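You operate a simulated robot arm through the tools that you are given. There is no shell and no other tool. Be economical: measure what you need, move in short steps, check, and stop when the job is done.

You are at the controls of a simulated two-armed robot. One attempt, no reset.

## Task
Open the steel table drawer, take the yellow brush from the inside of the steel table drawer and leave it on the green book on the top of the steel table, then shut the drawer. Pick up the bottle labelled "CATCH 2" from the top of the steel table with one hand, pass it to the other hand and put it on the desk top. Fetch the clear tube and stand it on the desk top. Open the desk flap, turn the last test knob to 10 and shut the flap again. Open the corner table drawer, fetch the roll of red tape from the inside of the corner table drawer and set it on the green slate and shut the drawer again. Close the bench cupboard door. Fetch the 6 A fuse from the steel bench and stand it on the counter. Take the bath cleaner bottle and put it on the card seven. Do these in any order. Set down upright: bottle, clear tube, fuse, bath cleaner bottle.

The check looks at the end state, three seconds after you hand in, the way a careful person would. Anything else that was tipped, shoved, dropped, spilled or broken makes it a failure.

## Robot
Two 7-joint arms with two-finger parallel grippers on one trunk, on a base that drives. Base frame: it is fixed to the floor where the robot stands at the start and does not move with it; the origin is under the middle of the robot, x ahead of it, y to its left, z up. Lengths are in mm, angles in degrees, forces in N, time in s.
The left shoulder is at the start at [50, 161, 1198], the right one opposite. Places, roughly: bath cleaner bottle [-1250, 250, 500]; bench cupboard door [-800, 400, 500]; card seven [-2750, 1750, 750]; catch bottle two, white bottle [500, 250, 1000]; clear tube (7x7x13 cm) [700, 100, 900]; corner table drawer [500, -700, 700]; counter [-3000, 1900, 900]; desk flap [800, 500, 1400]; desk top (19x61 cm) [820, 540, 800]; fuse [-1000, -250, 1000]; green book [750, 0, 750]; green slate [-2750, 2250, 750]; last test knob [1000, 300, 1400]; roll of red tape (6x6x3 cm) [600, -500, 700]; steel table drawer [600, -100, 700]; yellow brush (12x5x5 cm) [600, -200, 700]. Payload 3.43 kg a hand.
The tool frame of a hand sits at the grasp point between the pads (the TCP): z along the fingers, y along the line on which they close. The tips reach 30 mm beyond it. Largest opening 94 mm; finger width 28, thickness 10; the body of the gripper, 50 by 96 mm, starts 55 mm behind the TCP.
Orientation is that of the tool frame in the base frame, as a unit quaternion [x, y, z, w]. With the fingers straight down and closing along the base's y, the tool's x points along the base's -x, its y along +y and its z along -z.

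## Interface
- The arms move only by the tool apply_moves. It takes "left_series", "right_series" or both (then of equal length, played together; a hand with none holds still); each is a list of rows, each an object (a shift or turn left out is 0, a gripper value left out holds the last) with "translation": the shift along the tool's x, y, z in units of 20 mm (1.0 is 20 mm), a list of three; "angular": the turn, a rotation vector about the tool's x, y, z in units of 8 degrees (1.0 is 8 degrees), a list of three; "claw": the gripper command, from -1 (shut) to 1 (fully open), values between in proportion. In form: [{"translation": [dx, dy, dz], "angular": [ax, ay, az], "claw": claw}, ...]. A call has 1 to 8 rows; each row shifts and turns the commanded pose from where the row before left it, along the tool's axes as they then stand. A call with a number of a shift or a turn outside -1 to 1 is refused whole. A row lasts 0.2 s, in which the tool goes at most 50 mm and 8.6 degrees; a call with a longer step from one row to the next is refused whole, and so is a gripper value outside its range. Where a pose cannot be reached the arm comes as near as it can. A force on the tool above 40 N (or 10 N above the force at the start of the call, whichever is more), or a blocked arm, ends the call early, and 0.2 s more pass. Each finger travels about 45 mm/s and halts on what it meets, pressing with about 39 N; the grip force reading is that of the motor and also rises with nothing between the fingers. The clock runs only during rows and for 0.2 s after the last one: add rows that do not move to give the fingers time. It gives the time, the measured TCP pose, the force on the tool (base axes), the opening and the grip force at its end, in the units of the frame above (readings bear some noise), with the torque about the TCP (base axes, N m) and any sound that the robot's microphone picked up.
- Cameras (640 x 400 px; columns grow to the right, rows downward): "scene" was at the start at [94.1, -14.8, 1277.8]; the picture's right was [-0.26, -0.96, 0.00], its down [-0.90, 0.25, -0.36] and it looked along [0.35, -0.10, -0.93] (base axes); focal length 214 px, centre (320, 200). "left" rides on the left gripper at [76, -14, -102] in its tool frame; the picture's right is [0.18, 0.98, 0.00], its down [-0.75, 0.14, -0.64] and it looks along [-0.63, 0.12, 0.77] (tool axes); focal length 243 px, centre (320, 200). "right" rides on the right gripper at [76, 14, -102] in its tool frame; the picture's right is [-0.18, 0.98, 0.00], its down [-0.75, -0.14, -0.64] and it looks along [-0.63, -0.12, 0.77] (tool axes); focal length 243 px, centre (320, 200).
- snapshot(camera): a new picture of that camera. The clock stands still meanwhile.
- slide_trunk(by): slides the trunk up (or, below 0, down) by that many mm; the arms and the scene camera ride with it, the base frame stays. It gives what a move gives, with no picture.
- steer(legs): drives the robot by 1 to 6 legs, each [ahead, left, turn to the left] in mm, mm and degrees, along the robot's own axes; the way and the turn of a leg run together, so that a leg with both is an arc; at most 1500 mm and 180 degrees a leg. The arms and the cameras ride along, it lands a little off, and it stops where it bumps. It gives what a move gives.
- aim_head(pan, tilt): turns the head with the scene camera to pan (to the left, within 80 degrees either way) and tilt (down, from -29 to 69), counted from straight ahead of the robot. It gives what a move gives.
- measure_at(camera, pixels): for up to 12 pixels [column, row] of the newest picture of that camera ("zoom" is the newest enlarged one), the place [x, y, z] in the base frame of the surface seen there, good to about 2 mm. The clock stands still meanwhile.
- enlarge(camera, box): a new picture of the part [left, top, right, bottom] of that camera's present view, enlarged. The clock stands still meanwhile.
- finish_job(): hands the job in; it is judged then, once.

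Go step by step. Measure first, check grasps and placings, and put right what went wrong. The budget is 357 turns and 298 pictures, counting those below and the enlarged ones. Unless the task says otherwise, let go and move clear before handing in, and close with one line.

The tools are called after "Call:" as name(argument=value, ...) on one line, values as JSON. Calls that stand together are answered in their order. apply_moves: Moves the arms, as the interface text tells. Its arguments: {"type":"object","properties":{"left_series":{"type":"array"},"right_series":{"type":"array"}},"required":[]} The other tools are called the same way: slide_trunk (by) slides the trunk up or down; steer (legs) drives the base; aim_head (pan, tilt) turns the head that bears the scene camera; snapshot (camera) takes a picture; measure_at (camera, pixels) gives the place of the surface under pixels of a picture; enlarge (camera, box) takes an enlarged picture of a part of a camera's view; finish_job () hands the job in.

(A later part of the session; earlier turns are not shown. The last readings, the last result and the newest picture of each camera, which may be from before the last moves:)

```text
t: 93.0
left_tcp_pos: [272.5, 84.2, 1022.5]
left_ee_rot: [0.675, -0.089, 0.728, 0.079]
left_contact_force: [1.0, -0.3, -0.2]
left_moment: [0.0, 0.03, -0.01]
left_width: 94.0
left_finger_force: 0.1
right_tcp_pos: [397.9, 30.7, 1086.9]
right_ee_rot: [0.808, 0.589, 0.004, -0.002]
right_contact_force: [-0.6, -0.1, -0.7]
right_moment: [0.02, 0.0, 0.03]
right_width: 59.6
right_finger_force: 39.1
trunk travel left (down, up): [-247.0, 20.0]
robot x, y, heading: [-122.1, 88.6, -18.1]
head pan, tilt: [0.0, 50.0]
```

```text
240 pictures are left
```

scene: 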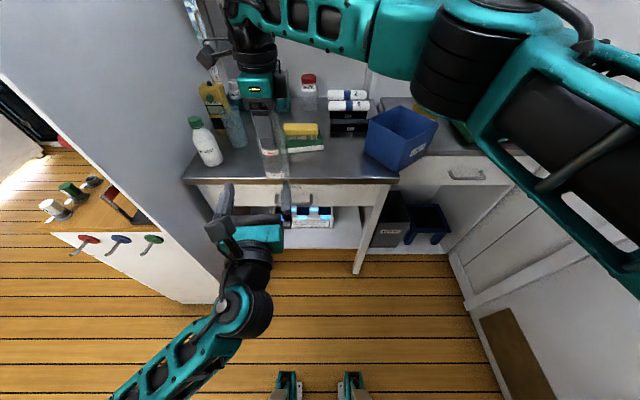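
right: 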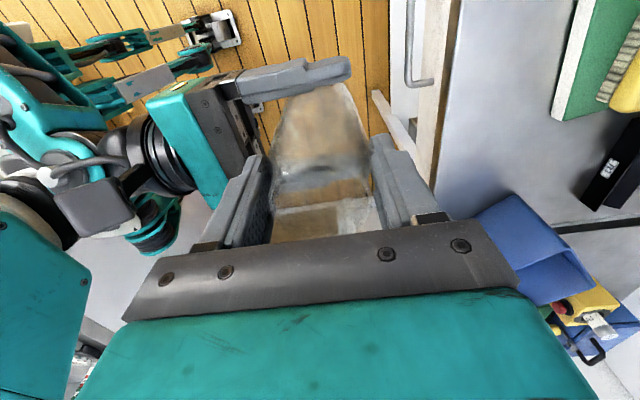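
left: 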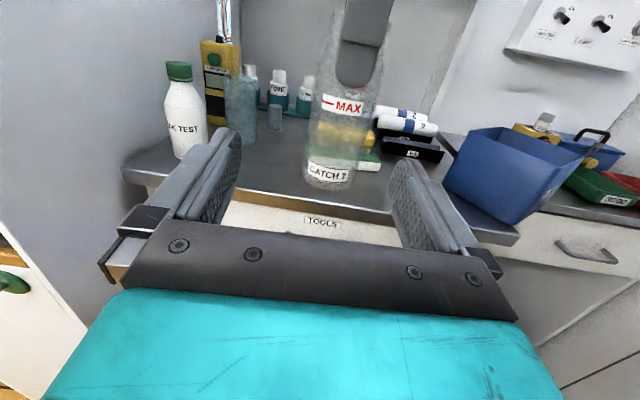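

Handover done. Next the left hand goes for the clear tube: correct its tilt, shift left and down; pull the right hand with the bottle back to the right.

Call:
apply_moves(left_series=[{"angular": [-0.54, -0.53, 0], "translation": [0, -0.8, 0.3]}, {"translation": [0, -0.8, 0.3]}, {"translation": [0, -0.8, 0]}, {"translation": [0, -0.8, 0]}, {"translation": [-0.8, -0.8, 0]}, {"translation": [-1, -0.8, 0]}, {"translation": [-1, -0.8, 0]}, {"translation": [-1, -0.5, 0]}], right_series=[{"translation": [-0.9, 0, 0]}, {"translation": [-0.9, 0, 0]}, {"translation": [-0.9, 0, 0]}, {"translation": [-0.9, 0, 0]}, {"translation": [-0.9, 0, 0]}, {"translation": [-0.9, -1, 0]}, {"translation": [-0.9, -1, 0]}, {"translation": [-0.9, -1, 0]}])

Call:
snapshot(camera="left")

```text
t: 94.8
left_tcp_pos: [321.3, 197.5, 950.0]
left_ee_rot: [0.699, -0.12, 0.697, 0.103]
left_contact_force: [0.0, -0.2, -1.0]
left_moment: [0.0, -0.03, 0.0]
left_width: 94.0
left_finger_force: 0.2
right_tcp_pos: [296.0, -87.7, 1083.8]
right_ee_rot: [0.809, 0.588, 0.004, -0.002]
right_contact_force: [-0.3, 0.4, -0.6]
right_moment: [-0.02, 0.02, -0.04]
right_width: 59.6
right_finger_force: 38.6
trunk travel left (down, up): [-247.0, 20.0]
robot x, y, heading: [-121.5, 90.0, -18.2]
head pan, tilt: [0.0, 50.0]
```

```text
239 pictures are left
```

left: 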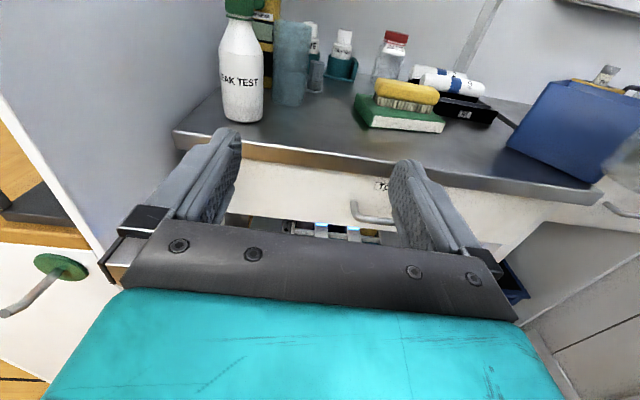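

The LEAK TEST bottle would block a straight approach, so I'll yaw the left hand 36° to come in from the right front. I also raise the right hand with the bottle and the trunk.

Call:
apply_moves(left_series=[{"angular": [0.9, 0, 0], "claw": 0.8}, {"angular": [0.9, 0, 0]}, {"angular": [0.9, 0, 0]}, {"angular": [0.9, 0, 0]}, {"angular": [0.9, 0, 0]}, {}], right_series=[{"translation": [0, 0, -1]}, {"translation": [0, 0, -1]}, {"translation": [0, 0, -1]}, {"translation": [0, 0, -0.5]}, {}, {}])

Call:
steer(legs=[[170, -60, 0]])

Call:
snapshot(camera="left")

Call:
snapshot(camera="scene")

```text
t: 96.2
left_tcp_pos: [319.9, 201.2, 951.1]
left_ee_rot: [0.695, 0.101, 0.702, -0.121]
left_contact_force: [0.2, 0.1, -0.2]
left_moment: [-0.02, 0.0, -0.01]
left_width: 84.5
left_finger_force: 0.1
right_tcp_pos: [294.7, -87.7, 1154.9]
right_ee_rot: [0.809, 0.588, 0.004, -0.003]
right_contact_force: [0.0, -0.9, -0.5]
right_moment: [0.01, 0.05, 0.02]
right_width: 59.4
right_finger_force: 38.1
trunk travel left (down, up): [-247.0, 20.0]
robot x, y, heading: [-121.9, 91.4, -18.1]
head pan, tilt: [0.0, 50.0]
```

```text
t: 97.7
left_tcp_pos: [464.8, 91.2, 950.2]
left_ee_rot: [0.695, 0.1, 0.702, -0.121]
left_contact_force: [0.3, -0.2, -0.2]
left_moment: [0.01, 0.01, -0.01]
left_width: 84.7
left_finger_force: 0.1
right_tcp_pos: [435.4, -198.8, 1154.3]
right_ee_rot: [0.81, 0.587, 0.005, -0.002]
right_contact_force: [-0.1, -0.7, -1.5]
right_moment: [-0.02, 0.0, 0.02]
right_width: 59.3
right_finger_force: 39.6
trunk travel left (down, up): [-247.0, 20.0]
robot x, y, heading: [23.9, -18.1, -18.3]
head pan, tilt: [0.0, 50.0]
```

```text
238 pictures are left
```

left: 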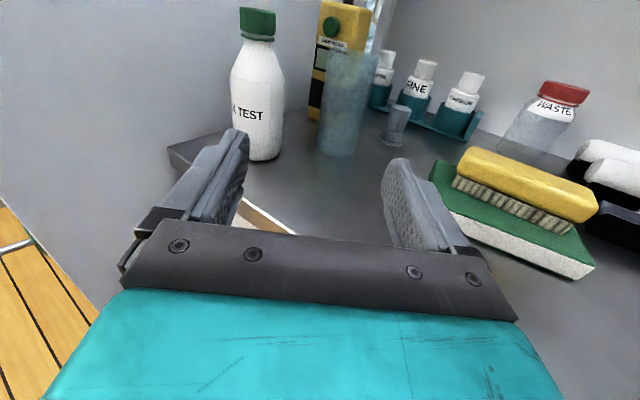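

```text
237 pictures are left
```

scene: 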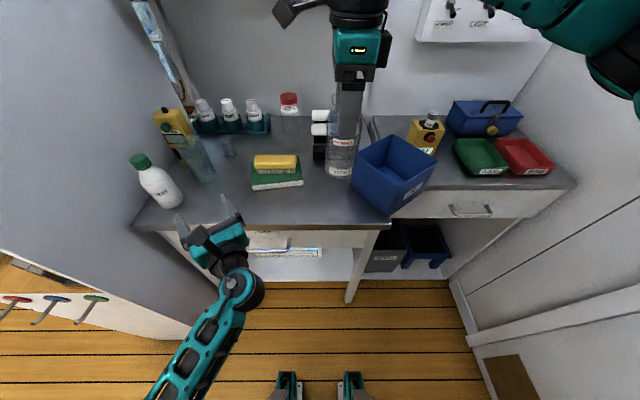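

Now the tube is plainly visible at (345,105) in the left picture. I'll zoom and measure it.

Call:
enlarge(camera="left", box=[220, 0, 440, 180])

Call:
measure_at(camera="zoom", pixels=[[310, 415], [320, 395], [355, 412], [400, 390], [300, 380], [345, 430], [360, 300], [310, 250], [420, 200], [160, 420], [240, 400], [370, 140]])

```text
2.22 times, centred on (330, 90) of left
```

zoom: 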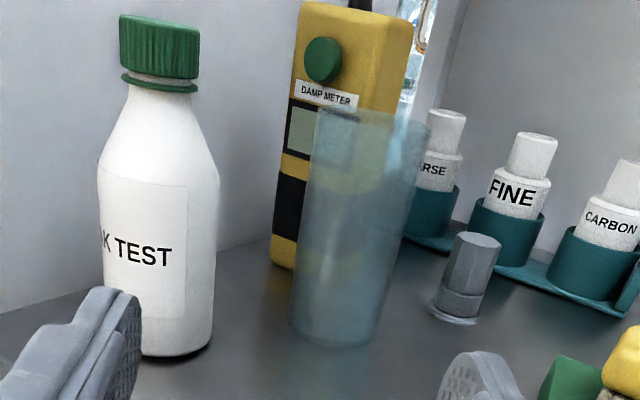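

```text
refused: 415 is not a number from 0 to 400
```

Call:
measure_at(camera="zoom", pixels=[[335, 342], [310, 335], [365, 335], [295, 315], [378, 320], [335, 350], [340, 280], [320, 240], [360, 200], [165, 350], [350, 112], [310, 210]])

```text
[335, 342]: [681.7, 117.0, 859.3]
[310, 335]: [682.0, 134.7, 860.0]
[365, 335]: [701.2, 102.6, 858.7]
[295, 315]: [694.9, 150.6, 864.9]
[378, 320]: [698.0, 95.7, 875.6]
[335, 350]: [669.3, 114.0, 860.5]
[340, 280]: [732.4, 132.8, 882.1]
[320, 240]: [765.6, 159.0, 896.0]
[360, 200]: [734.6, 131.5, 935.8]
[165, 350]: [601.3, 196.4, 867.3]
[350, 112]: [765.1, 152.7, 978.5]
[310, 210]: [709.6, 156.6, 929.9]
```

Tube centre about (701,126), radius about 29. Align sideways 40 mm and go forward 120, then check.

Call:
apply_moves(left_series=[{"translation": [-0.3, 1, 0]}, {"translation": [-0.4, 1, 0]}, {"translation": [-0.3, 0, 1]}, {"translation": [0, 0, 1]}, {"translation": [0, 0, 1]}, {"translation": [0, 0, 1]}, {"translation": [0, 0, 1]}, {"translation": [0, 0, 1]}])

Call:
snapshot(camera="left")

```text
t: 99.5
left_tcp_pos: [592.2, 92.5, 932.5]
left_ee_rot: [0.695, 0.1, 0.702, -0.122]
left_contact_force: [-0.6, 0.0, -1.1]
left_moment: [0.02, -0.01, 0.0]
left_width: 84.6
left_finger_force: 0.2
right_tcp_pos: [436.9, -200.0, 1155.0]
right_ee_rot: [0.81, 0.587, 0.004, -0.002]
right_contact_force: [-0.3, -0.4, -0.4]
right_moment: [0.04, 0.01, -0.02]
right_width: 59.6
right_finger_force: 38.8
trunk travel left (down, up): [-247.0, 20.0]
robot x, y, heading: [20.3, -19.7, -18.2]
head pan, tilt: [0.0, 50.0]
```

```text
235 pictures are left
```

left: 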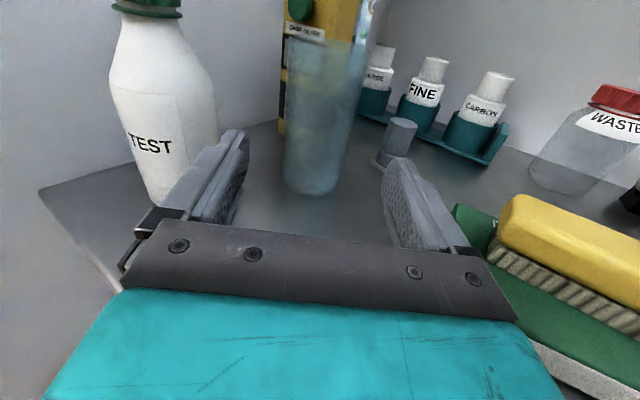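

Go forward 114 with a 5 mm shift right for clearance from LEAK TEST, in two steps.

Call:
apply_moves(left_series=[{"translation": [0, 0.25, 0.8]}, {"translation": [0, 0, 1]}, {"translation": [0, 0, 1]}])

Call:
snapshot(camera="left")

```text
t: 100.3
left_tcp_pos: [645.0, 102.3, 932.6]
left_ee_rot: [0.695, 0.1, 0.702, -0.121]
left_contact_force: [-0.1, 0.4, -0.2]
left_moment: [0.04, -0.01, 0.01]
left_width: 84.5
left_finger_force: 0.0
right_tcp_pos: [436.8, -199.1, 1154.7]
right_ee_rot: [0.81, 0.587, 0.004, -0.002]
right_contact_force: [-0.5, -0.2, -0.7]
right_moment: [-0.02, 0.01, -0.02]
right_width: 59.5
right_finger_force: 39.5
trunk travel left (down, up): [-247.0, 20.0]
robot x, y, heading: [19.3, -16.7, -18.1]
head pan, tilt: [0.0, 50.0]
```

```text
234 pictures are left
```

left: 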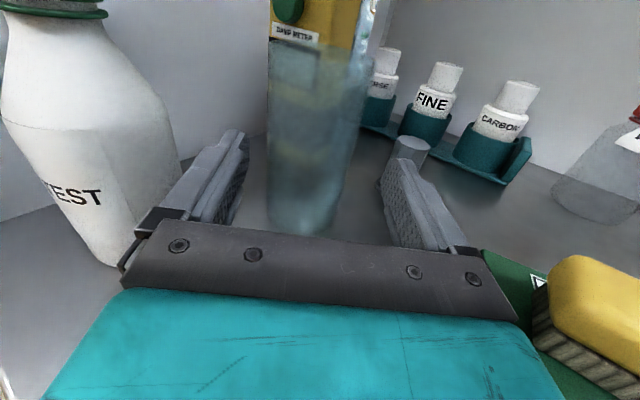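

Call:
apply_moves(left_series=[{"translation": [0, 0, 1]}, {"translation": [0, 0, 1]}, {"translation": [0, 0, 0.8]}, {"claw": -1}, {}, {}, {}, {}])

Call:
snapshot(camera="left")

```text
t: 102.1
left_tcp_pos: [699.4, 119.6, 932.2]
left_ee_rot: [0.695, 0.1, 0.702, -0.12]
left_contact_force: [0.4, -0.1, 1.5]
left_moment: [-0.13, -0.07, -0.01]
left_width: 64.5
left_finger_force: 38.9
right_tcp_pos: [435.6, -200.0, 1155.1]
right_ee_rot: [0.809, 0.588, 0.005, -0.001]
right_contact_force: [0.2, 0.6, -0.8]
right_moment: [0.05, 0.03, 0.0]
right_width: 59.4
right_finger_force: 39.5
trunk travel left (down, up): [-247.0, 20.0]
robot x, y, heading: [19.1, -17.2, -18.3]
head pan, tilt: [0.0, 50.0]
```

```text
233 pictures are left
```

left: 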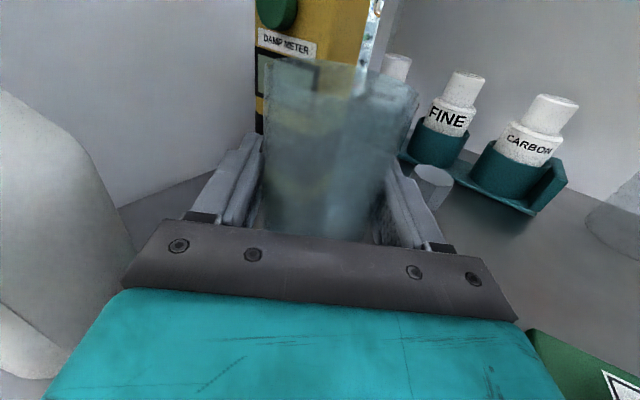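

Tube gripped (64.5 mm). Lift 80 mm.

Call:
apply_moves(left_series=[{"translation": [0.5, 0, 0]}, {"translation": [1, 0, 0]}, {"translation": [1, 0, 0]}, {"translation": [1, 0, 0]}, {"translation": [0.5, 0, 0]}])

Call:
snapshot(camera="scene")

```text
t: 103.3
left_tcp_pos: [698.4, 118.4, 1012.9]
left_ee_rot: [0.695, 0.1, 0.702, -0.121]
left_contact_force: [-0.6, -0.3, 0.2]
left_moment: [-0.01, -0.02, -0.01]
left_width: 64.3
left_finger_force: 38.2
right_tcp_pos: [435.7, -200.4, 1155.1]
right_ee_rot: [0.809, 0.587, 0.004, -0.004]
right_contact_force: [-0.9, -0.6, -1.1]
right_moment: [-0.04, 0.01, 0.02]
right_width: 59.4
right_finger_force: 38.6
trunk travel left (down, up): [-247.0, 20.0]
robot x, y, heading: [28.2, -18.7, -18.4]
head pan, tilt: [0.0, 50.0]
```

```text
232 pictures are left
```

scene: 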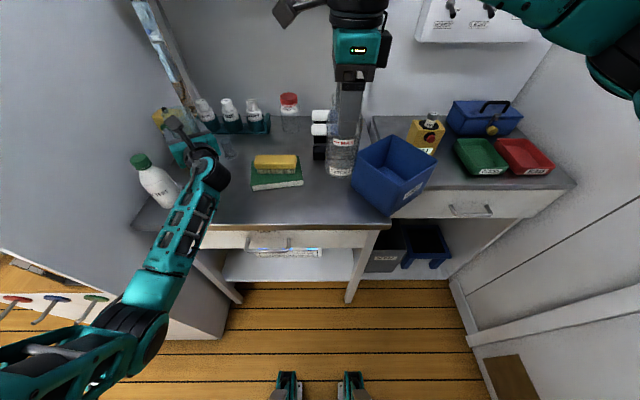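

Retreat along the approach line by driving back and right.

Call:
steer(legs=[[-145, -105, 0]])

Call:
aim_head(pan=60, tilt=30)

Call:
snapshot(camera="scene")

```text
t: 104.8
left_tcp_pos: [527.2, 63.3, 1013.7]
left_ee_rot: [0.695, 0.099, 0.702, -0.12]
left_contact_force: [0.8, -0.6, -0.4]
left_moment: [0.0, 0.01, 0.01]
left_width: 64.4
left_finger_force: 38.6
right_tcp_pos: [264.6, -252.8, 1155.1]
right_ee_rot: [0.81, 0.586, 0.006, -0.002]
right_contact_force: [-0.1, -0.2, -0.6]
right_moment: [-0.01, 0.03, 0.02]
right_width: 59.2
right_finger_force: 39.2
trunk travel left (down, up): [-247.0, 20.0]
robot x, y, heading: [-152.0, -69.5, -18.3]
head pan, tilt: [0.0, 50.0]
```

```text
t: 106.2
left_tcp_pos: [527.1, 64.0, 1011.6]
left_ee_rot: [0.695, 0.101, 0.702, -0.121]
left_contact_force: [-0.4, -0.6, -0.8]
left_moment: [0.03, 0.0, 0.02]
left_width: 64.1
left_finger_force: 39.0
right_tcp_pos: [264.0, -253.6, 1154.7]
right_ee_rot: [0.81, 0.586, 0.005, -0.002]
right_contact_force: [-0.5, 0.0, -0.7]
right_moment: [0.01, 0.02, -0.01]
right_width: 59.2
right_finger_force: 38.5
trunk travel left (down, up): [-247.0, 20.0]
robot x, y, heading: [-146.7, -71.7, -18.1]
head pan, tilt: [60.0, 30.0]
```

```text
231 pictures are left
```

scene: 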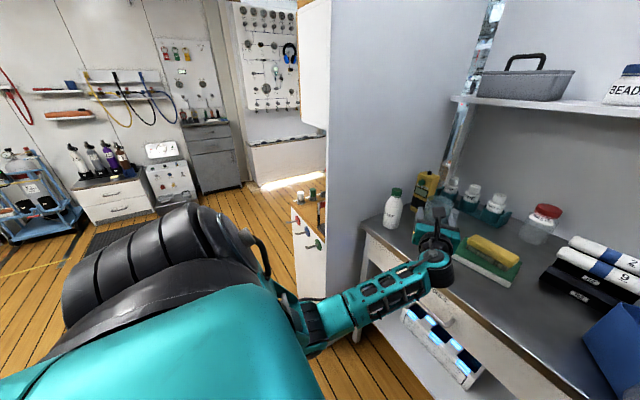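

The desk is beyond the partition. I'll retract the left arm, then turn left and drive around.

Call:
apply_moves(left_series=[{"translation": [0, 0, -1]}, {"translation": [0, 0, -1]}, {"translation": [0, 0, -1]}, {"translation": [0, 0, -1]}, {"translation": [0, 0, -1]}, {"translation": [0, 0, -1]}, {"translation": [0, 0, -1]}, {"translation": [0, 0, -1]}], right_series=[{}, {}, {}, {}, {}, {}, {}, {}])

Call:
steer(legs=[[0, 0, 90]])

Call:
aim_head(pan=-30, tilt=25)

Call:
snapshot(camera="scene")

```text
t: 108.0
left_tcp_pos: [374.9, 14.7, 1008.8]
left_ee_rot: [0.695, 0.101, 0.701, -0.122]
left_contact_force: [-0.1, -0.1, -0.6]
left_moment: [0.05, 0.01, -0.01]
left_width: 64.0
left_finger_force: 39.1
right_tcp_pos: [263.0, -253.3, 1154.0]
right_ee_rot: [0.81, 0.587, 0.004, -0.002]
right_contact_force: [0.5, 0.8, -0.6]
right_moment: [-0.03, -0.03, 0.01]
right_width: 58.9
right_finger_force: 38.9
trunk travel left (down, up): [-247.0, 20.0]
robot x, y, heading: [-153.4, -70.3, -18.2]
head pan, tilt: [60.0, 30.0]
```

```text
t: 112.2
left_tcp_pos: [-234.2, 453.7, 1009.0]
left_ee_rot: [-0.422, -0.561, -0.412, 0.581]
left_contact_force: [0.0, 0.1, 0.0]
left_moment: [0.02, 0.0, 0.02]
left_width: 64.0
left_finger_force: 39.3
right_tcp_pos: [32.0, 344.1, 1154.9]
right_ee_rot: [0.161, 0.987, 0.001, -0.005]
right_contact_force: [0.8, 0.0, -0.8]
right_moment: [0.04, -0.02, -0.01]
right_width: 58.9
right_finger_force: 39.4
trunk travel left (down, up): [-247.0, 20.0]
robot x, y, heading: [-152.4, -71.5, 71.4]
head pan, tilt: [60.0, 30.0]
```

```text
t: 113.8
left_tcp_pos: [-234.3, 455.4, 1009.5]
left_ee_rot: [-0.422, -0.561, -0.412, 0.581]
left_contact_force: [-0.1, -0.4, -0.3]
left_moment: [0.03, -0.03, -0.02]
left_width: 64.1
left_finger_force: 39.1
right_tcp_pos: [33.1, 344.0, 1154.2]
right_ee_rot: [0.161, 0.987, 0.002, -0.005]
right_contact_force: [0.1, 0.3, -0.7]
right_moment: [-0.03, -0.02, 0.0]
right_width: 58.6
right_finger_force: 39.4
trunk travel left (down, up): [-247.0, 20.0]
robot x, y, heading: [-151.0, -72.4, 71.4]
head pan, tilt: [-30.0, 25.0]
```

```text
230 pictures are left
```

scene: 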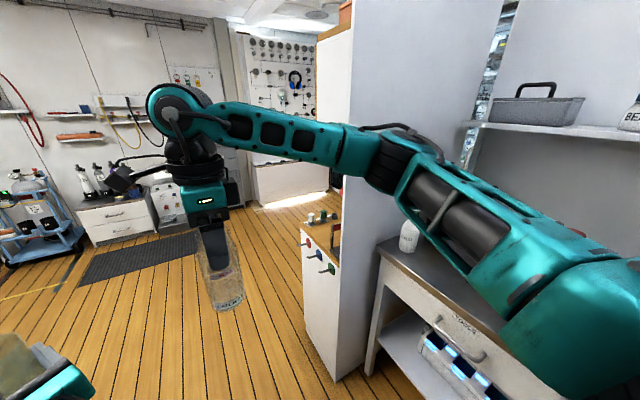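

Drive forward with a slight left drift to stay clear of the partition.

Call:
steer(legs=[[400, 70, 0]])

Call:
snapshot(camera="scene")

```text
t: 116.3
left_tcp_pos: [-178.7, 854.0, 1009.9]
left_ee_rot: [-0.421, -0.563, -0.411, 0.581]
left_contact_force: [0.5, 0.4, -0.3]
left_moment: [0.0, 0.01, -0.01]
left_width: 63.7
left_finger_force: 38.7
right_tcp_pos: [89.8, 745.3, 1154.9]
right_ee_rot: [0.156, 0.988, 0.002, -0.005]
right_contact_force: [0.2, 1.0, -1.3]
right_moment: [-0.01, 0.01, 0.03]
right_width: 58.4
right_finger_force: 38.4
trunk travel left (down, up): [-247.0, 20.0]
robot x, y, heading: [-90.2, 326.7, 71.9]
head pan, tilt: [-30.0, 25.0]
```

```text
229 pictures are left
```

scene: 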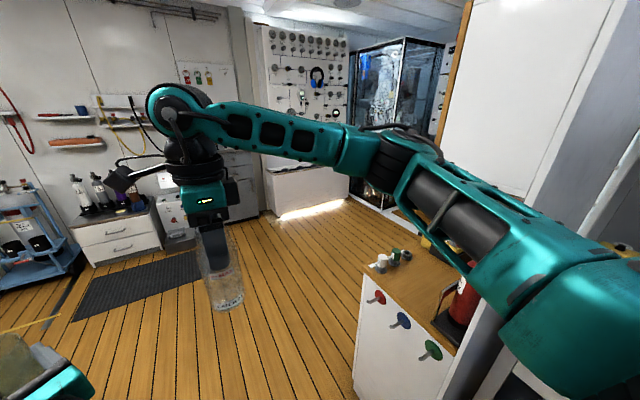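

Call:
steer(legs=[[330, 30, 0]])

Call:
aim_head(pan=-80, tilt=25)

Call:
snapshot(camera="scene")

```text
t: 118.5
left_tcp_pos: [-107.0, 1173.6, 1009.3]
left_ee_rot: [-0.42, -0.563, -0.409, 0.583]
left_contact_force: [-0.7, -0.6, -0.1]
left_moment: [0.0, 0.01, -0.02]
left_width: 63.7
left_finger_force: 39.2
right_tcp_pos: [159.9, 1063.9, 1154.9]
right_ee_rot: [0.155, 0.988, 0.002, -0.006]
right_contact_force: [0.8, -0.2, -2.0]
right_moment: [0.01, -0.02, 0.02]
right_width: 58.4
right_finger_force: 38.7
trunk travel left (down, up): [-247.0, 20.0]
robot x, y, heading: [-15.5, 649.7, 72.0]
head pan, tilt: [-30.0, 25.0]
```

```text
t: 119.7
left_tcp_pos: [-107.2, 1173.3, 1009.8]
left_ee_rot: [-0.419, -0.563, -0.409, 0.583]
left_contact_force: [0.3, -0.1, 0.1]
left_moment: [0.02, 0.04, 0.04]
left_width: 63.7
left_finger_force: 39.6
right_tcp_pos: [160.9, 1064.6, 1153.9]
right_ee_rot: [0.156, 0.988, 0.003, -0.005]
right_contact_force: [0.6, 0.2, 0.0]
right_moment: [0.03, -0.02, 0.03]
right_width: 58.5
right_finger_force: 39.3
trunk travel left (down, up): [-247.0, 20.0]
robot x, y, heading: [-19.9, 653.4, 72.2]
head pan, tilt: [-80.0, 25.0]
```

```text
228 pictures are left
```

scene: 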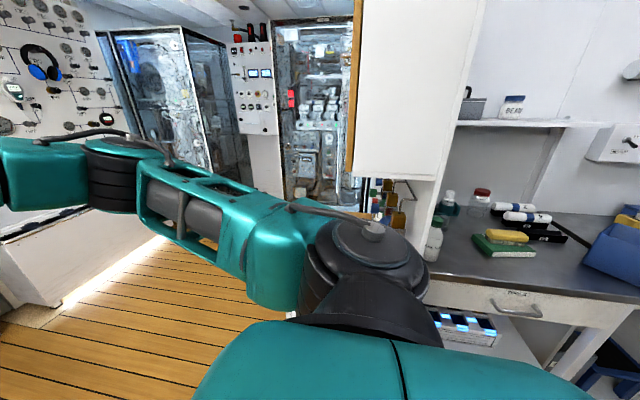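

I'll move away from the desk 120 mm, turn right to face it and look.

Call:
steer(legs=[[0, 130, 0], [0, 0, -90]])

Call:
aim_head(pan=0, tilt=25)

Call:
snapshot(camera="scene")

```text
t: 124.8
left_tcp_pos: [386.2, 766.7, 1010.4]
left_ee_rot: [0.695, 0.096, 0.702, -0.118]
left_contact_force: [0.1, -0.2, -1.9]
left_moment: [-0.02, 0.03, 0.0]
left_width: 63.4
left_finger_force: 38.5
right_tcp_pos: [272.2, 501.6, 1155.4]
right_ee_rot: [0.813, 0.582, 0.006, -0.002]
right_contact_force: [0.0, -0.1, -0.8]
right_moment: [0.0, 0.01, 0.03]
right_width: 58.6
right_finger_force: 38.8
trunk travel left (down, up): [-247.0, 20.0]
robot x, y, heading: [-141.5, 684.8, -19.0]
head pan, tilt: [-80.0, 25.0]
```

```text
t: 126.3
left_tcp_pos: [387.6, 767.6, 1009.2]
left_ee_rot: [0.696, 0.096, 0.702, -0.116]
left_contact_force: [0.1, -0.2, -0.7]
left_moment: [-0.01, -0.01, 0.01]
left_width: 63.2
left_finger_force: 38.8
right_tcp_pos: [274.3, 500.4, 1155.4]
right_ee_rot: [0.813, 0.582, 0.005, -0.002]
right_contact_force: [0.2, 1.0, -1.2]
right_moment: [0.01, 0.01, -0.01]
right_width: 58.7
right_finger_force: 39.3
trunk travel left (down, up): [-247.0, 20.0]
robot x, y, heading: [-139.4, 682.5, -18.8]
head pan, tilt: [0.0, 25.0]
```

```text
227 pictures are left
```

scene: 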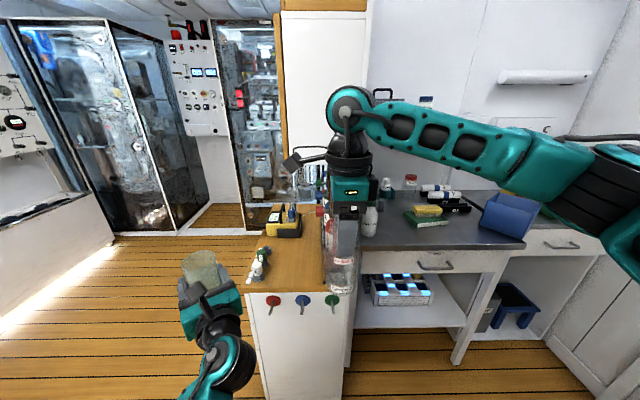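

Call:
enlarge(camera="scene", box=[220, 0, 400, 320])

Call:
measure_at(camera="scene", pixels=[[250, 285], [318, 285], [270, 238], [283, 225], [262, 258], [300, 190], [322, 20], [290, 100], [278, 60], [345, 60], [310, 212], [262, 240]])

```text
1.25 times, centred on (310, 160) of scene
```

zoom: 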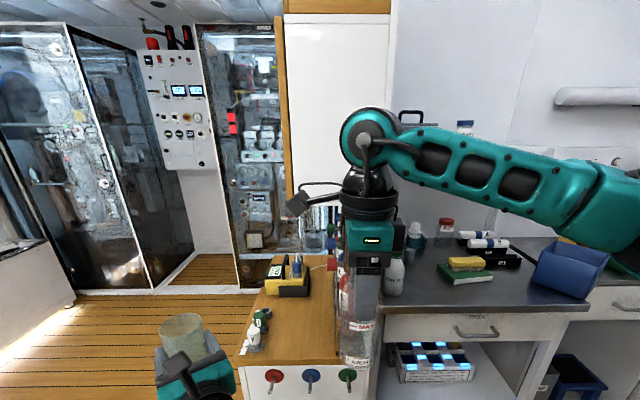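

```text
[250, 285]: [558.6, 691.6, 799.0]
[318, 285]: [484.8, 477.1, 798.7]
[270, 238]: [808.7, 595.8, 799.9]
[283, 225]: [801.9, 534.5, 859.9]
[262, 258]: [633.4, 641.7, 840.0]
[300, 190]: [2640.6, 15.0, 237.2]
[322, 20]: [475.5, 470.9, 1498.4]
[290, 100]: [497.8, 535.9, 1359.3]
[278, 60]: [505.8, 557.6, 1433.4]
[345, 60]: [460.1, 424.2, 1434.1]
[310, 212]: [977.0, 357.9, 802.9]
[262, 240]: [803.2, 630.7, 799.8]
```

The desk top (z 800) reaches away from me, with its end with three hooks facing me and a tall cabinet above on the right. I'll zoom in on the desk top.

Call:
enlarge(camera="scene", box=[230, 180, 370, 320])

Call:
measure_at(camera="zoom", pixels=[[80, 290], [270, 300], [300, 200], [200, 290], [220, 220], [150, 220], [140, 170], [240, 150], [270, 130], [100, 265], [335, 330], [250, 260]])

```text
2.86 times, centred on (300, 250) of scene
```

zoom: 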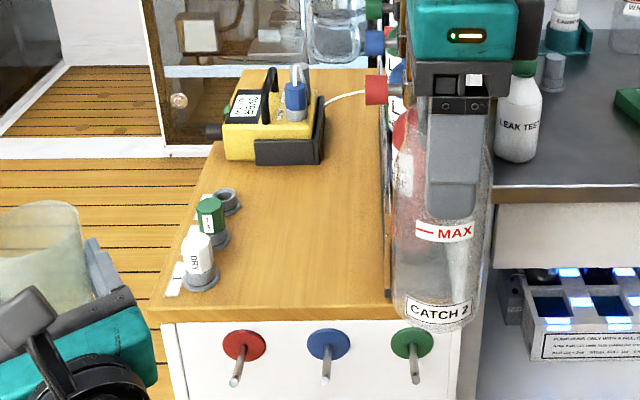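

```text
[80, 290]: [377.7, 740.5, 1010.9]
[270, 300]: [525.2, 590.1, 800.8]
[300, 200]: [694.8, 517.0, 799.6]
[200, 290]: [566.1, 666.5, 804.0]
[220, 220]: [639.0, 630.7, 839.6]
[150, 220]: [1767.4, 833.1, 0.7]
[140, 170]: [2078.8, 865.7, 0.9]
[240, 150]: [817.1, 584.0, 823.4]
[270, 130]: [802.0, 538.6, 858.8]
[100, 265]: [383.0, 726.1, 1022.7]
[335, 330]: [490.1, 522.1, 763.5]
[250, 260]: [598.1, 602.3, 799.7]
```

I'll yaw the left hand back to point straight along the desk and pull the right hand back.

Call:
apply_moves(left_series=[{"angular": [-0.9, 0, 0]}, {"angular": [-0.9, 0, 0]}, {"angular": [-0.9, 0, 0]}, {"angular": [-0.9, 0, 0]}, {"angular": [-0.85, 0, 0]}, {}, {}, {}], right_series=[{"translation": [0, -0.9, 0]}, {"translation": [0, -0.9, 0]}, {"translation": [0, -0.9, 0]}, {"translation": [0, -0.9, 0]}, {"translation": [0, -0.9, 0]}, {"translation": [0, -0.9, 0]}, {"translation": [0, -0.9, 0]}, {"translation": [0, -0.9, 0]}])

Call:
snapshot(camera="scene")

```text
t: 128.1
left_tcp_pos: [386.0, 767.0, 1009.3]
left_ee_rot: [0.698, -0.123, 0.698, 0.101]
left_contact_force: [-1.0, -0.3, -0.5]
left_moment: [0.01, 0.0, 0.02]
left_width: 63.0
left_finger_force: 39.0
right_tcp_pos: [136.6, 548.7, 1153.8]
right_ee_rot: [0.813, 0.583, 0.005, -0.002]
right_contact_force: [-0.2, -0.2, -0.5]
right_moment: [0.01, 0.02, 0.0]
right_width: 58.5
right_finger_force: 39.1
trunk travel left (down, up): [-247.0, 20.0]
robot x, y, heading: [-142.7, 686.9, -18.9]
head pan, tilt: [0.0, 25.0]
```

```text
224 pictures are left
```

scene: 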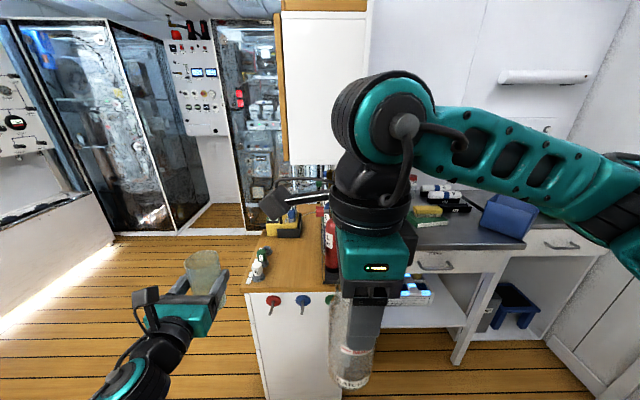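

Call:
measure_at(camera="scene", pixels=[[310, 160], [291, 160], [288, 120], [305, 240], [290, 270], [300, 285], [330, 240], [325, 270], [262, 285], [246, 255]])

Call:
enlarge(camera="scene", box=[230, 130, 350, 310])

```text
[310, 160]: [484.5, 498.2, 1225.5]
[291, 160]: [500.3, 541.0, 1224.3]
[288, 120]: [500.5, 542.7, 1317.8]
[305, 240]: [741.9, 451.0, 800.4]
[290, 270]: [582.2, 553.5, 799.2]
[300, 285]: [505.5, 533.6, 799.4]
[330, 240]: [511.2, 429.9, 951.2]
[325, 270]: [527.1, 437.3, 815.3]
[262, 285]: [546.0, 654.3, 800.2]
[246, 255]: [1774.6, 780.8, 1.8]
```

```text
2.22 times, centred on (290, 220) of scene
```

zoom: 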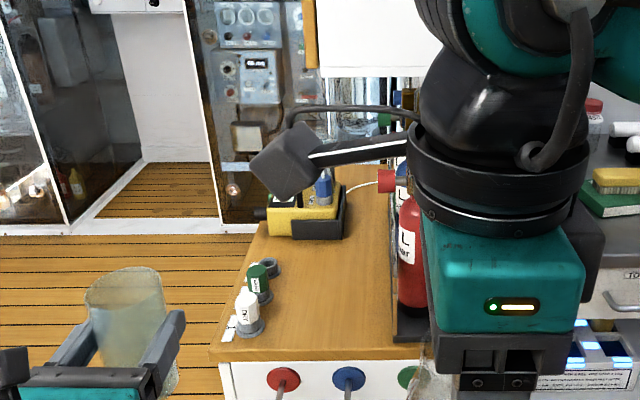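

The free lane on the desk lies between the left items and the extinguisher tray. Lower the left hand and shift right, then drive up.

Call:
apply_moves(left_series=[{"translation": [-0.65, 0.6, 0]}, {"translation": [-0.65, 0.6, 0]}, {"translation": [-0.65, 0.6, 0]}, {"translation": [-0.65, 0.6, 0]}, {"translation": [-0.65, 0.6, 0]}, {"translation": [-0.65, 0.6, 0]}, {"translation": [-0.65, 0.6, 0]}, {"translation": [-0.65, 0.6, 0]}])

Call:
steer(legs=[[240, -55, 0]])

Call:
snapshot(camera="left")

Call:
snapshot(camera="scene")

```text
t: 129.9
left_tcp_pos: [356.7, 678.9, 902.1]
left_ee_rot: [0.698, -0.123, 0.698, 0.101]
left_contact_force: [0.1, -0.4, -0.2]
left_moment: [0.0, 0.0, 0.0]
left_width: 63.3
left_finger_force: 38.9
right_tcp_pos: [136.3, 547.0, 1154.8]
right_ee_rot: [0.813, 0.583, 0.005, -0.003]
right_contact_force: [-0.5, -0.6, -1.9]
right_moment: [-0.01, -0.04, 0.02]
right_width: 58.4
right_finger_force: 38.7
trunk travel left (down, up): [-247.0, 20.0]
robot x, y, heading: [-139.0, 685.7, -19.0]
head pan, tilt: [0.0, 25.0]
```

```text
t: 131.8
left_tcp_pos: [567.6, 552.8, 901.9]
left_ee_rot: [0.698, -0.122, 0.698, 0.1]
left_contact_force: [-0.7, 0.4, -0.4]
left_moment: [0.05, 0.01, -0.03]
left_width: 63.2
left_finger_force: 38.8
right_tcp_pos: [347.8, 418.8, 1154.8]
right_ee_rot: [0.812, 0.583, 0.005, -0.002]
right_contact_force: [0.5, 0.3, -0.3]
right_moment: [-0.01, 0.01, 0.0]
right_width: 58.4
right_finger_force: 38.6
trunk travel left (down, up): [-247.0, 20.0]
robot x, y, heading: [69.9, 556.5, -19.0]
head pan, tilt: [0.0, 25.0]
```

```text
222 pictures are left
```

left: 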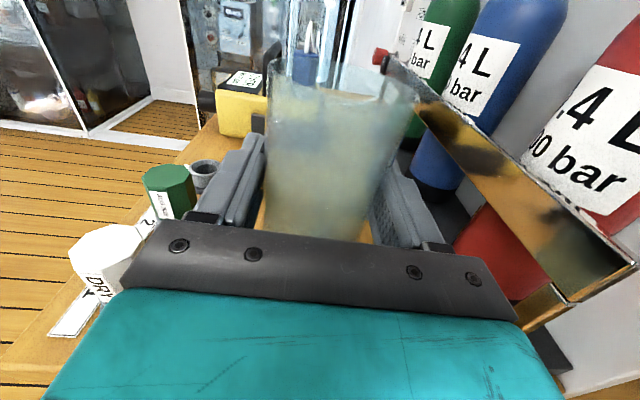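

```text
221 pictures are left
```

scene: 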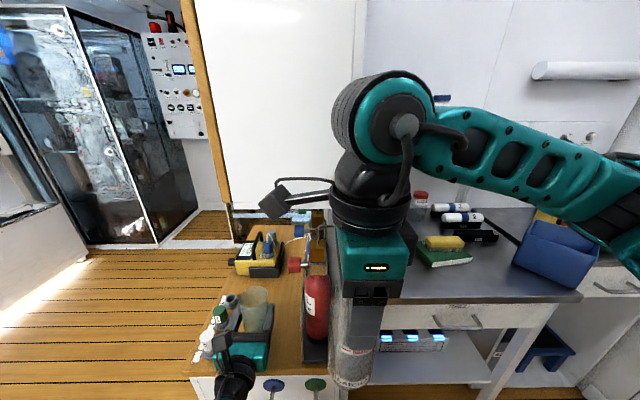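

The gas-bottle rack bar at right (480,150)–(600,250) is near; I'll measure it and the left items.

Call:
measure_at(camera="left", pixels=[[420, 90], [480, 150], [580, 270], [430, 75], [380, 60], [170, 200], [205, 175], [120, 250], [240, 130], [265, 100], [350, 235], [560, 300]])

```text
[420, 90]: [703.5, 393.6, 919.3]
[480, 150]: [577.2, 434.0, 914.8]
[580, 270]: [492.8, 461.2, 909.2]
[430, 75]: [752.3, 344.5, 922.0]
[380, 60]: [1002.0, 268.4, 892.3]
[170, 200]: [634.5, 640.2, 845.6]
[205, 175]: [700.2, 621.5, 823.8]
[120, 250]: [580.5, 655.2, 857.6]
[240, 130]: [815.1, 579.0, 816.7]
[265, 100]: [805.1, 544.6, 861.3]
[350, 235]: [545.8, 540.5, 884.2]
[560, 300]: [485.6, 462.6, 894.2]
```

The bar is at t≈591, well clear. Forward 90, then lower 28 to stand the tube.

Call:
apply_moves(left_series=[{"translation": [0, 0.2, 0.9]}, {"translation": [0, 0.15, 0.9]}, {"translation": [0, 0, 0.9]}, {"translation": [0, 0, 0.9]}, {"translation": [0, 0, 0.9]}, {"translation": [-0.5, 0, 0]}, {"translation": [-0.5, 0, 0]}, {"translation": [-0.35, 0, 0]}])

Call:
snapshot(camera="left")

```text
t: 133.6
left_tcp_pos: [650.2, 518.2, 874.8]
left_ee_rot: [0.698, -0.122, 0.698, 0.101]
left_contact_force: [-0.3, -0.5, -0.8]
left_moment: [0.02, -0.01, -0.02]
left_width: 63.4
left_finger_force: 39.1
right_tcp_pos: [346.9, 421.2, 1154.9]
right_ee_rot: [0.812, 0.584, 0.005, -0.002]
right_contact_force: [0.5, -0.6, -1.3]
right_moment: [0.0, 0.04, -0.01]
right_width: 58.6
right_finger_force: 39.1
trunk travel left (down, up): [-247.0, 20.0]
robot x, y, heading: [72.1, 559.9, -18.9]
head pan, tilt: [0.0, 25.0]
```

```text
220 pictures are left
```

left: 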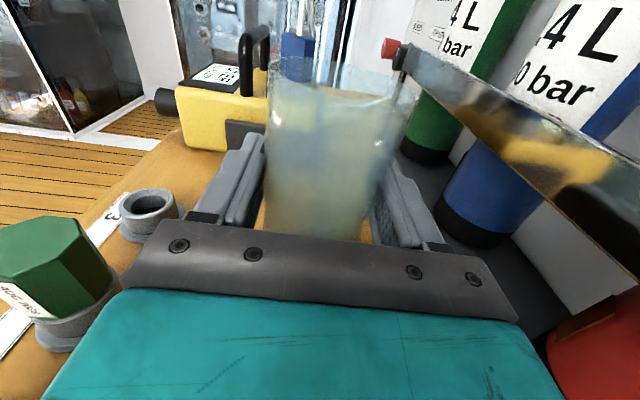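

Lower 2 mm more, release and back out.

Call:
apply_moves(left_series=[{"translation": [-0.1, 0, 0]}, {"claw": 0.2}, {"claw": 0.75}, {}, {}, {}])

Call:
apply_moves(left_series=[{"translation": [0, 0, -0.8]}, {"translation": [0, 0, -1]}, {"translation": [0, 0, -1]}, {"translation": [0, 0, -1]}, {"translation": [0, 0, -1]}, {"translation": [0, 0, -1]}, {"translation": [0, 0, -1]}])

Call:
snapshot(camera="left")

```text
t: 134.9
left_tcp_pos: [650.3, 518.4, 873.2]
left_ee_rot: [0.698, -0.123, 0.698, 0.1]
left_contact_force: [0.5, -0.5, -0.5]
left_moment: [-0.03, -0.01, 0.03]
left_width: 82.1
left_finger_force: 0.1
right_tcp_pos: [346.7, 420.9, 1154.7]
right_ee_rot: [0.812, 0.583, 0.006, -0.002]
right_contact_force: [-0.5, 0.6, -0.9]
right_moment: [0.0, -0.02, 0.0]
right_width: 58.4
right_finger_force: 38.4
trunk travel left (down, up): [-247.0, 20.0]
robot x, y, heading: [73.5, 558.8, -18.7]
head pan, tilt: [0.0, 25.0]
```

```text
t: 136.6
left_tcp_pos: [519.9, 559.1, 873.9]
left_ee_rot: [0.698, -0.123, 0.699, 0.099]
left_contact_force: [-0.7, -1.0, 0.6]
left_moment: [0.01, 0.01, 0.0]
left_width: 82.3
left_finger_force: 0.1
right_tcp_pos: [346.9, 421.3, 1154.1]
right_ee_rot: [0.812, 0.583, 0.005, -0.002]
right_contact_force: [0.0, 0.3, -0.9]
right_moment: [0.01, -0.01, -0.01]
right_width: 58.3
right_finger_force: 39.1
trunk travel left (down, up): [-247.0, 20.0]
robot x, y, heading: [69.7, 561.7, -18.6]
head pan, tilt: [0.0, 25.0]
```

```text
219 pictures are left
```

left: 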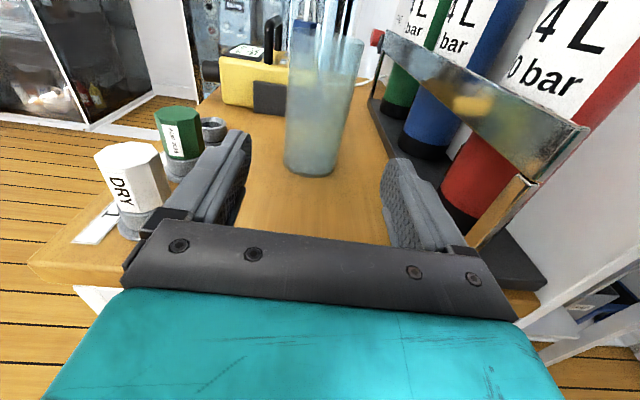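

The tube stands at (650,518). Withdraw the left hand and lower the right hand with the bottle in front of the desk.

Call:
apply_moves(left_series=[{"translation": [0, 0, -1]}, {"translation": [0, 0, -1]}, {"translation": [0, 0, -1]}, {"translation": [0, 0, -1]}, {"translation": [0, -0.8, -0.6]}, {"translation": [0, -1, 0]}, {"translation": [0, -1, 0]}, {"translation": [0, -1, 0]}], right_series=[{}, {}, {}, {}, {}, {}, {}, {}])

Call:
steer(legs=[[0, 110, 0]])

Call:
apply_moves(right_series=[{"translation": [0, 0, 1]}, {"translation": [0, 0, 1]}, {"translation": [0, 0, 1]}, {"translation": [0, 0, 1]}, {"translation": [0.9, 0, 1]}, {"translation": [1, 0, 1]}, {"translation": [1, 0, 1]}, {"translation": [1, 0, 1]}])

Call:
snapshot(camera="scene")

```text
t: 138.3
left_tcp_pos: [455.9, 661.2, 876.6]
left_ee_rot: [0.698, -0.122, 0.698, 0.1]
left_contact_force: [0.1, 0.2, 0.2]
left_moment: [-0.03, -0.05, -0.01]
left_width: 82.1
left_finger_force: 0.1
right_tcp_pos: [347.8, 421.2, 1154.7]
right_ee_rot: [0.812, 0.584, 0.005, -0.003]
right_contact_force: [-0.9, 0.0, -1.7]
right_moment: [-0.03, 0.05, -0.01]
right_width: 58.3
right_finger_force: 38.7
trunk travel left (down, up): [-247.0, 20.0]
robot x, y, heading: [70.6, 559.4, -19.0]
head pan, tilt: [0.0, 25.0]
```

```text
t: 139.5
left_tcp_pos: [492.1, 763.8, 875.8]
left_ee_rot: [0.698, -0.122, 0.698, 0.1]
left_contact_force: [0.0, -0.3, -0.5]
left_moment: [0.01, 0.01, -0.02]
left_width: 82.3
left_finger_force: 0.1
right_tcp_pos: [381.7, 523.0, 1154.2]
right_ee_rot: [0.812, 0.584, 0.005, -0.001]
right_contact_force: [0.2, 1.0, -0.9]
right_moment: [-0.03, 0.0, 0.02]
right_width: 58.8
right_finger_force: 38.9
trunk travel left (down, up): [-247.0, 20.0]
robot x, y, heading: [105.3, 661.9, -18.7]
head pan, tilt: [0.0, 25.0]
```

```text
t: 141.3
left_tcp_pos: [489.7, 763.9, 876.7]
left_ee_rot: [0.698, -0.122, 0.698, 0.099]
left_contact_force: [-0.3, -0.1, 0.6]
left_moment: [0.0, 0.04, -0.02]
left_width: 82.1
left_finger_force: 0.0
right_tcp_pos: [405.9, 598.0, 994.7]
right_ee_rot: [0.812, 0.583, 0.004, -0.001]
right_contact_force: [0.9, 0.4, -1.2]
right_moment: [-0.01, 0.02, -0.03]
right_width: 58.4
right_finger_force: 38.7
trunk travel left (down, up): [-247.0, 20.0]
robot x, y, heading: [104.6, 657.2, -18.7]
head pan, tilt: [0.0, 25.0]
```

```text
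218 pictures are left
```

scene: 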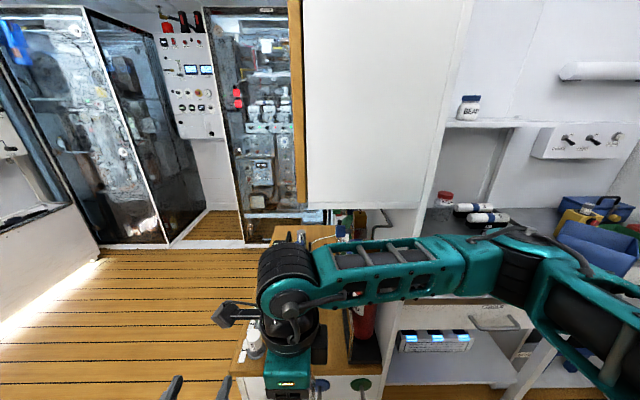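

Lower 48 mm, shift left 20, then go ahead 100 and check.

Call:
apply_moves(right_series=[{"translation": [0.5, 0, 1]}, {"translation": [0.5, 0, 1]}, {"translation": [0, 0, 0.35]}, {"translation": [0, 1, 0]}, {"translation": [0, 1, 0]}, {"translation": [0, 1, 0]}, {"translation": [0, 1, 0]}, {"translation": [0, 1, 0]}])

Call:
aim_head(pan=5, tilt=50)

Call:
snapshot(camera="scene")

Call:
snapshot(camera="right")

Call:
snapshot(camera="left")

```text
t: 143.1
left_tcp_pos: [488.5, 763.9, 877.0]
left_ee_rot: [0.697, -0.123, 0.699, 0.1]
left_contact_force: [0.1, 0.4, -0.2]
left_moment: [0.0, 0.0, -0.02]
left_width: 82.2
left_finger_force: 0.1
right_tcp_pos: [504.6, 587.5, 949.5]
right_ee_rot: [0.811, 0.585, 0.005, -0.002]
right_contact_force: [0.4, 0.2, -0.5]
right_moment: [0.01, 0.02, -0.03]
right_width: 58.4
right_finger_force: 39.1
trunk travel left (down, up): [-247.0, 20.0]
robot x, y, heading: [102.7, 660.4, -18.7]
head pan, tilt: [0.0, 25.0]
```

```text
t: 144.0
left_tcp_pos: [489.2, 763.9, 877.7]
left_ee_rot: [0.697, -0.12, 0.7, 0.1]
left_contact_force: [0.1, -0.1, 0.2]
left_moment: [0.03, 0.0, -0.03]
left_width: 82.4
left_finger_force: 0.0
right_tcp_pos: [505.2, 587.1, 949.7]
right_ee_rot: [0.812, 0.584, 0.005, -0.001]
right_contact_force: [-0.8, -0.2, -0.6]
right_moment: [0.0, 0.04, 0.0]
right_width: 58.4
right_finger_force: 38.8
trunk travel left (down, up): [-247.0, 20.0]
robot x, y, heading: [105.0, 660.3, -18.4]
head pan, tilt: [5.0, 50.0]
```

```text
217 pictures are left
```

scene: 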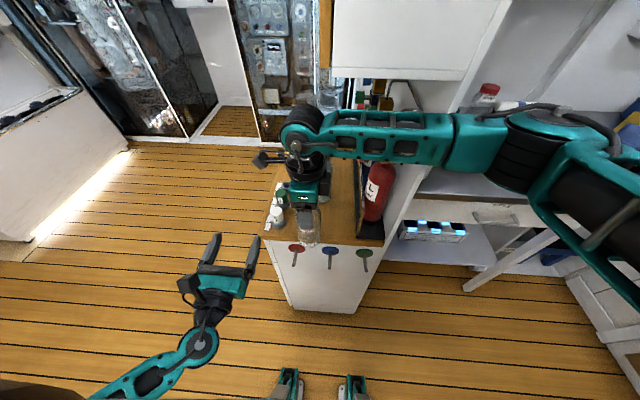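

```text
216 pictures are left
```

right: 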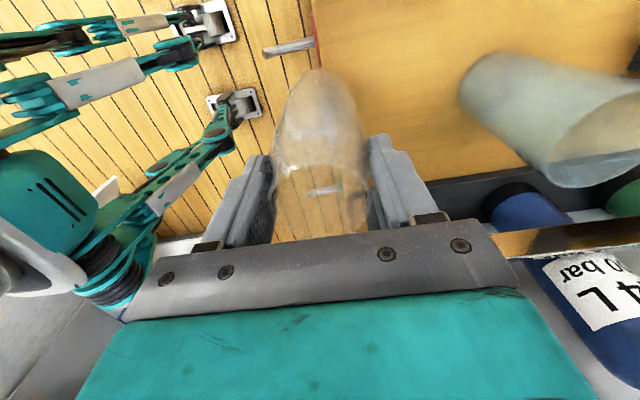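

```text
215 pictures are left
```

left: 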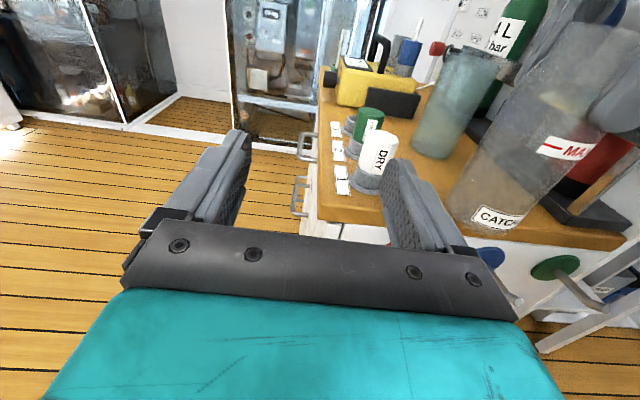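

Bottle is at the desk front at the right height. Ahead 55, then lower 12.

Call:
apply_moves(right_series=[{"translation": [0, 0.9, 0]}, {"translation": [0, 0.9, 0]}, {"translation": [0, 0.95, 0]}, {"translation": [0, 0, 0.3]}, {"translation": [0, 0, 0.25]}])

Call:
snapshot(camera="left")

```text
t: 145.2
left_tcp_pos: [479.3, 766.3, 883.8]
left_ee_rot: [0.691, -0.122, 0.706, 0.1]
left_contact_force: [1.0, -0.4, -1.1]
left_moment: [0.03, 0.01, 0.0]
left_width: 82.2
left_finger_force: 0.1
right_tcp_pos: [544.8, 574.6, 945.5]
right_ee_rot: [0.811, 0.585, 0.009, 0.002]
right_contact_force: [0.1, 0.4, -0.5]
right_moment: [-0.03, -0.01, -0.05]
right_width: 58.4
right_finger_force: 39.1
trunk travel left (down, up): [-247.0, 20.0]
robot x, y, heading: [102.5, 663.3, -18.5]
head pan, tilt: [5.0, 50.0]
```

```text
214 pictures are left
```

left: 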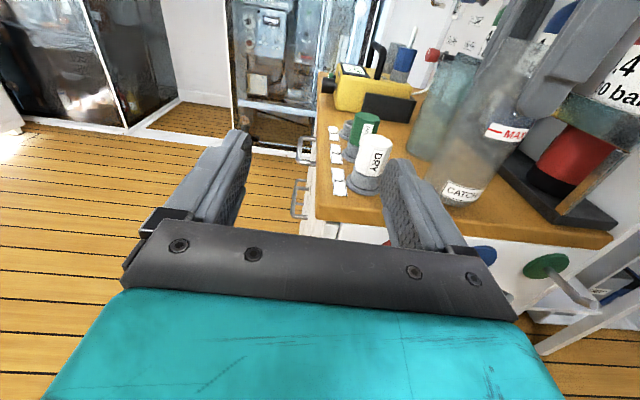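

The right hand came 12 mm short; I'll try a small further nudge ahead.

Call:
apply_moves(right_series=[{"translation": [0, 0.4, 0]}, {"translation": [0, 0.4, 0]}, {}])

Call:
aim_head(pan=5, tilt=35)

Call:
snapshot(camera="scene")

```text
t: 146.0
left_tcp_pos: [481.0, 769.6, 883.5]
left_ee_rot: [0.691, -0.12, 0.705, 0.102]
left_contact_force: [-0.5, -0.2, 0.7]
left_moment: [0.01, -0.01, -0.01]
left_width: 82.1
left_finger_force: 0.1
right_tcp_pos: [562.4, 573.4, 948.0]
right_ee_rot: [0.809, 0.587, 0.011, 0.005]
right_contact_force: [0.5, -0.2, 0.2]
right_moment: [0.01, 0.02, 0.02]
right_width: 58.3
right_finger_force: 38.8
trunk travel left (down, up): [-247.0, 20.0]
robot x, y, heading: [107.3, 659.4, -18.7]
head pan, tilt: [5.0, 50.0]
```

```text
t: 146.8
left_tcp_pos: [480.0, 769.2, 882.1]
left_ee_rot: [0.692, -0.12, 0.705, 0.102]
left_contact_force: [-1.2, 0.2, 0.6]
left_moment: [0.02, -0.02, 0.02]
left_width: 82.0
left_finger_force: 0.0
right_tcp_pos: [563.3, 574.5, 948.3]
right_ee_rot: [0.809, 0.588, 0.01, 0.005]
right_contact_force: [-0.2, 0.5, -1.1]
right_moment: [-0.04, 0.01, 0.0]
right_width: 58.4
right_finger_force: 39.3
trunk travel left (down, up): [-247.0, 20.0]
robot x, y, heading: [106.6, 660.9, -18.8]
head pan, tilt: [5.0, 35.0]
```

```text
213 pictures are left
```

scene: 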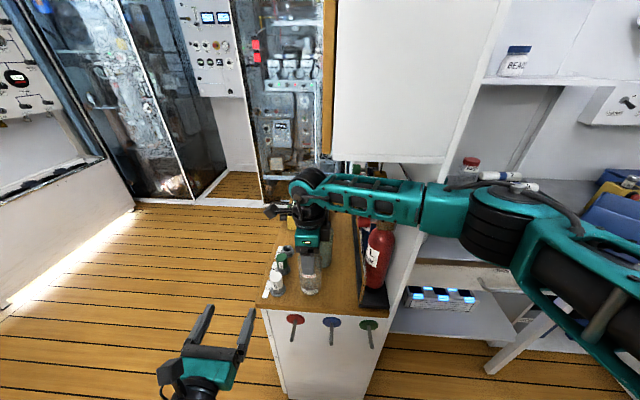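

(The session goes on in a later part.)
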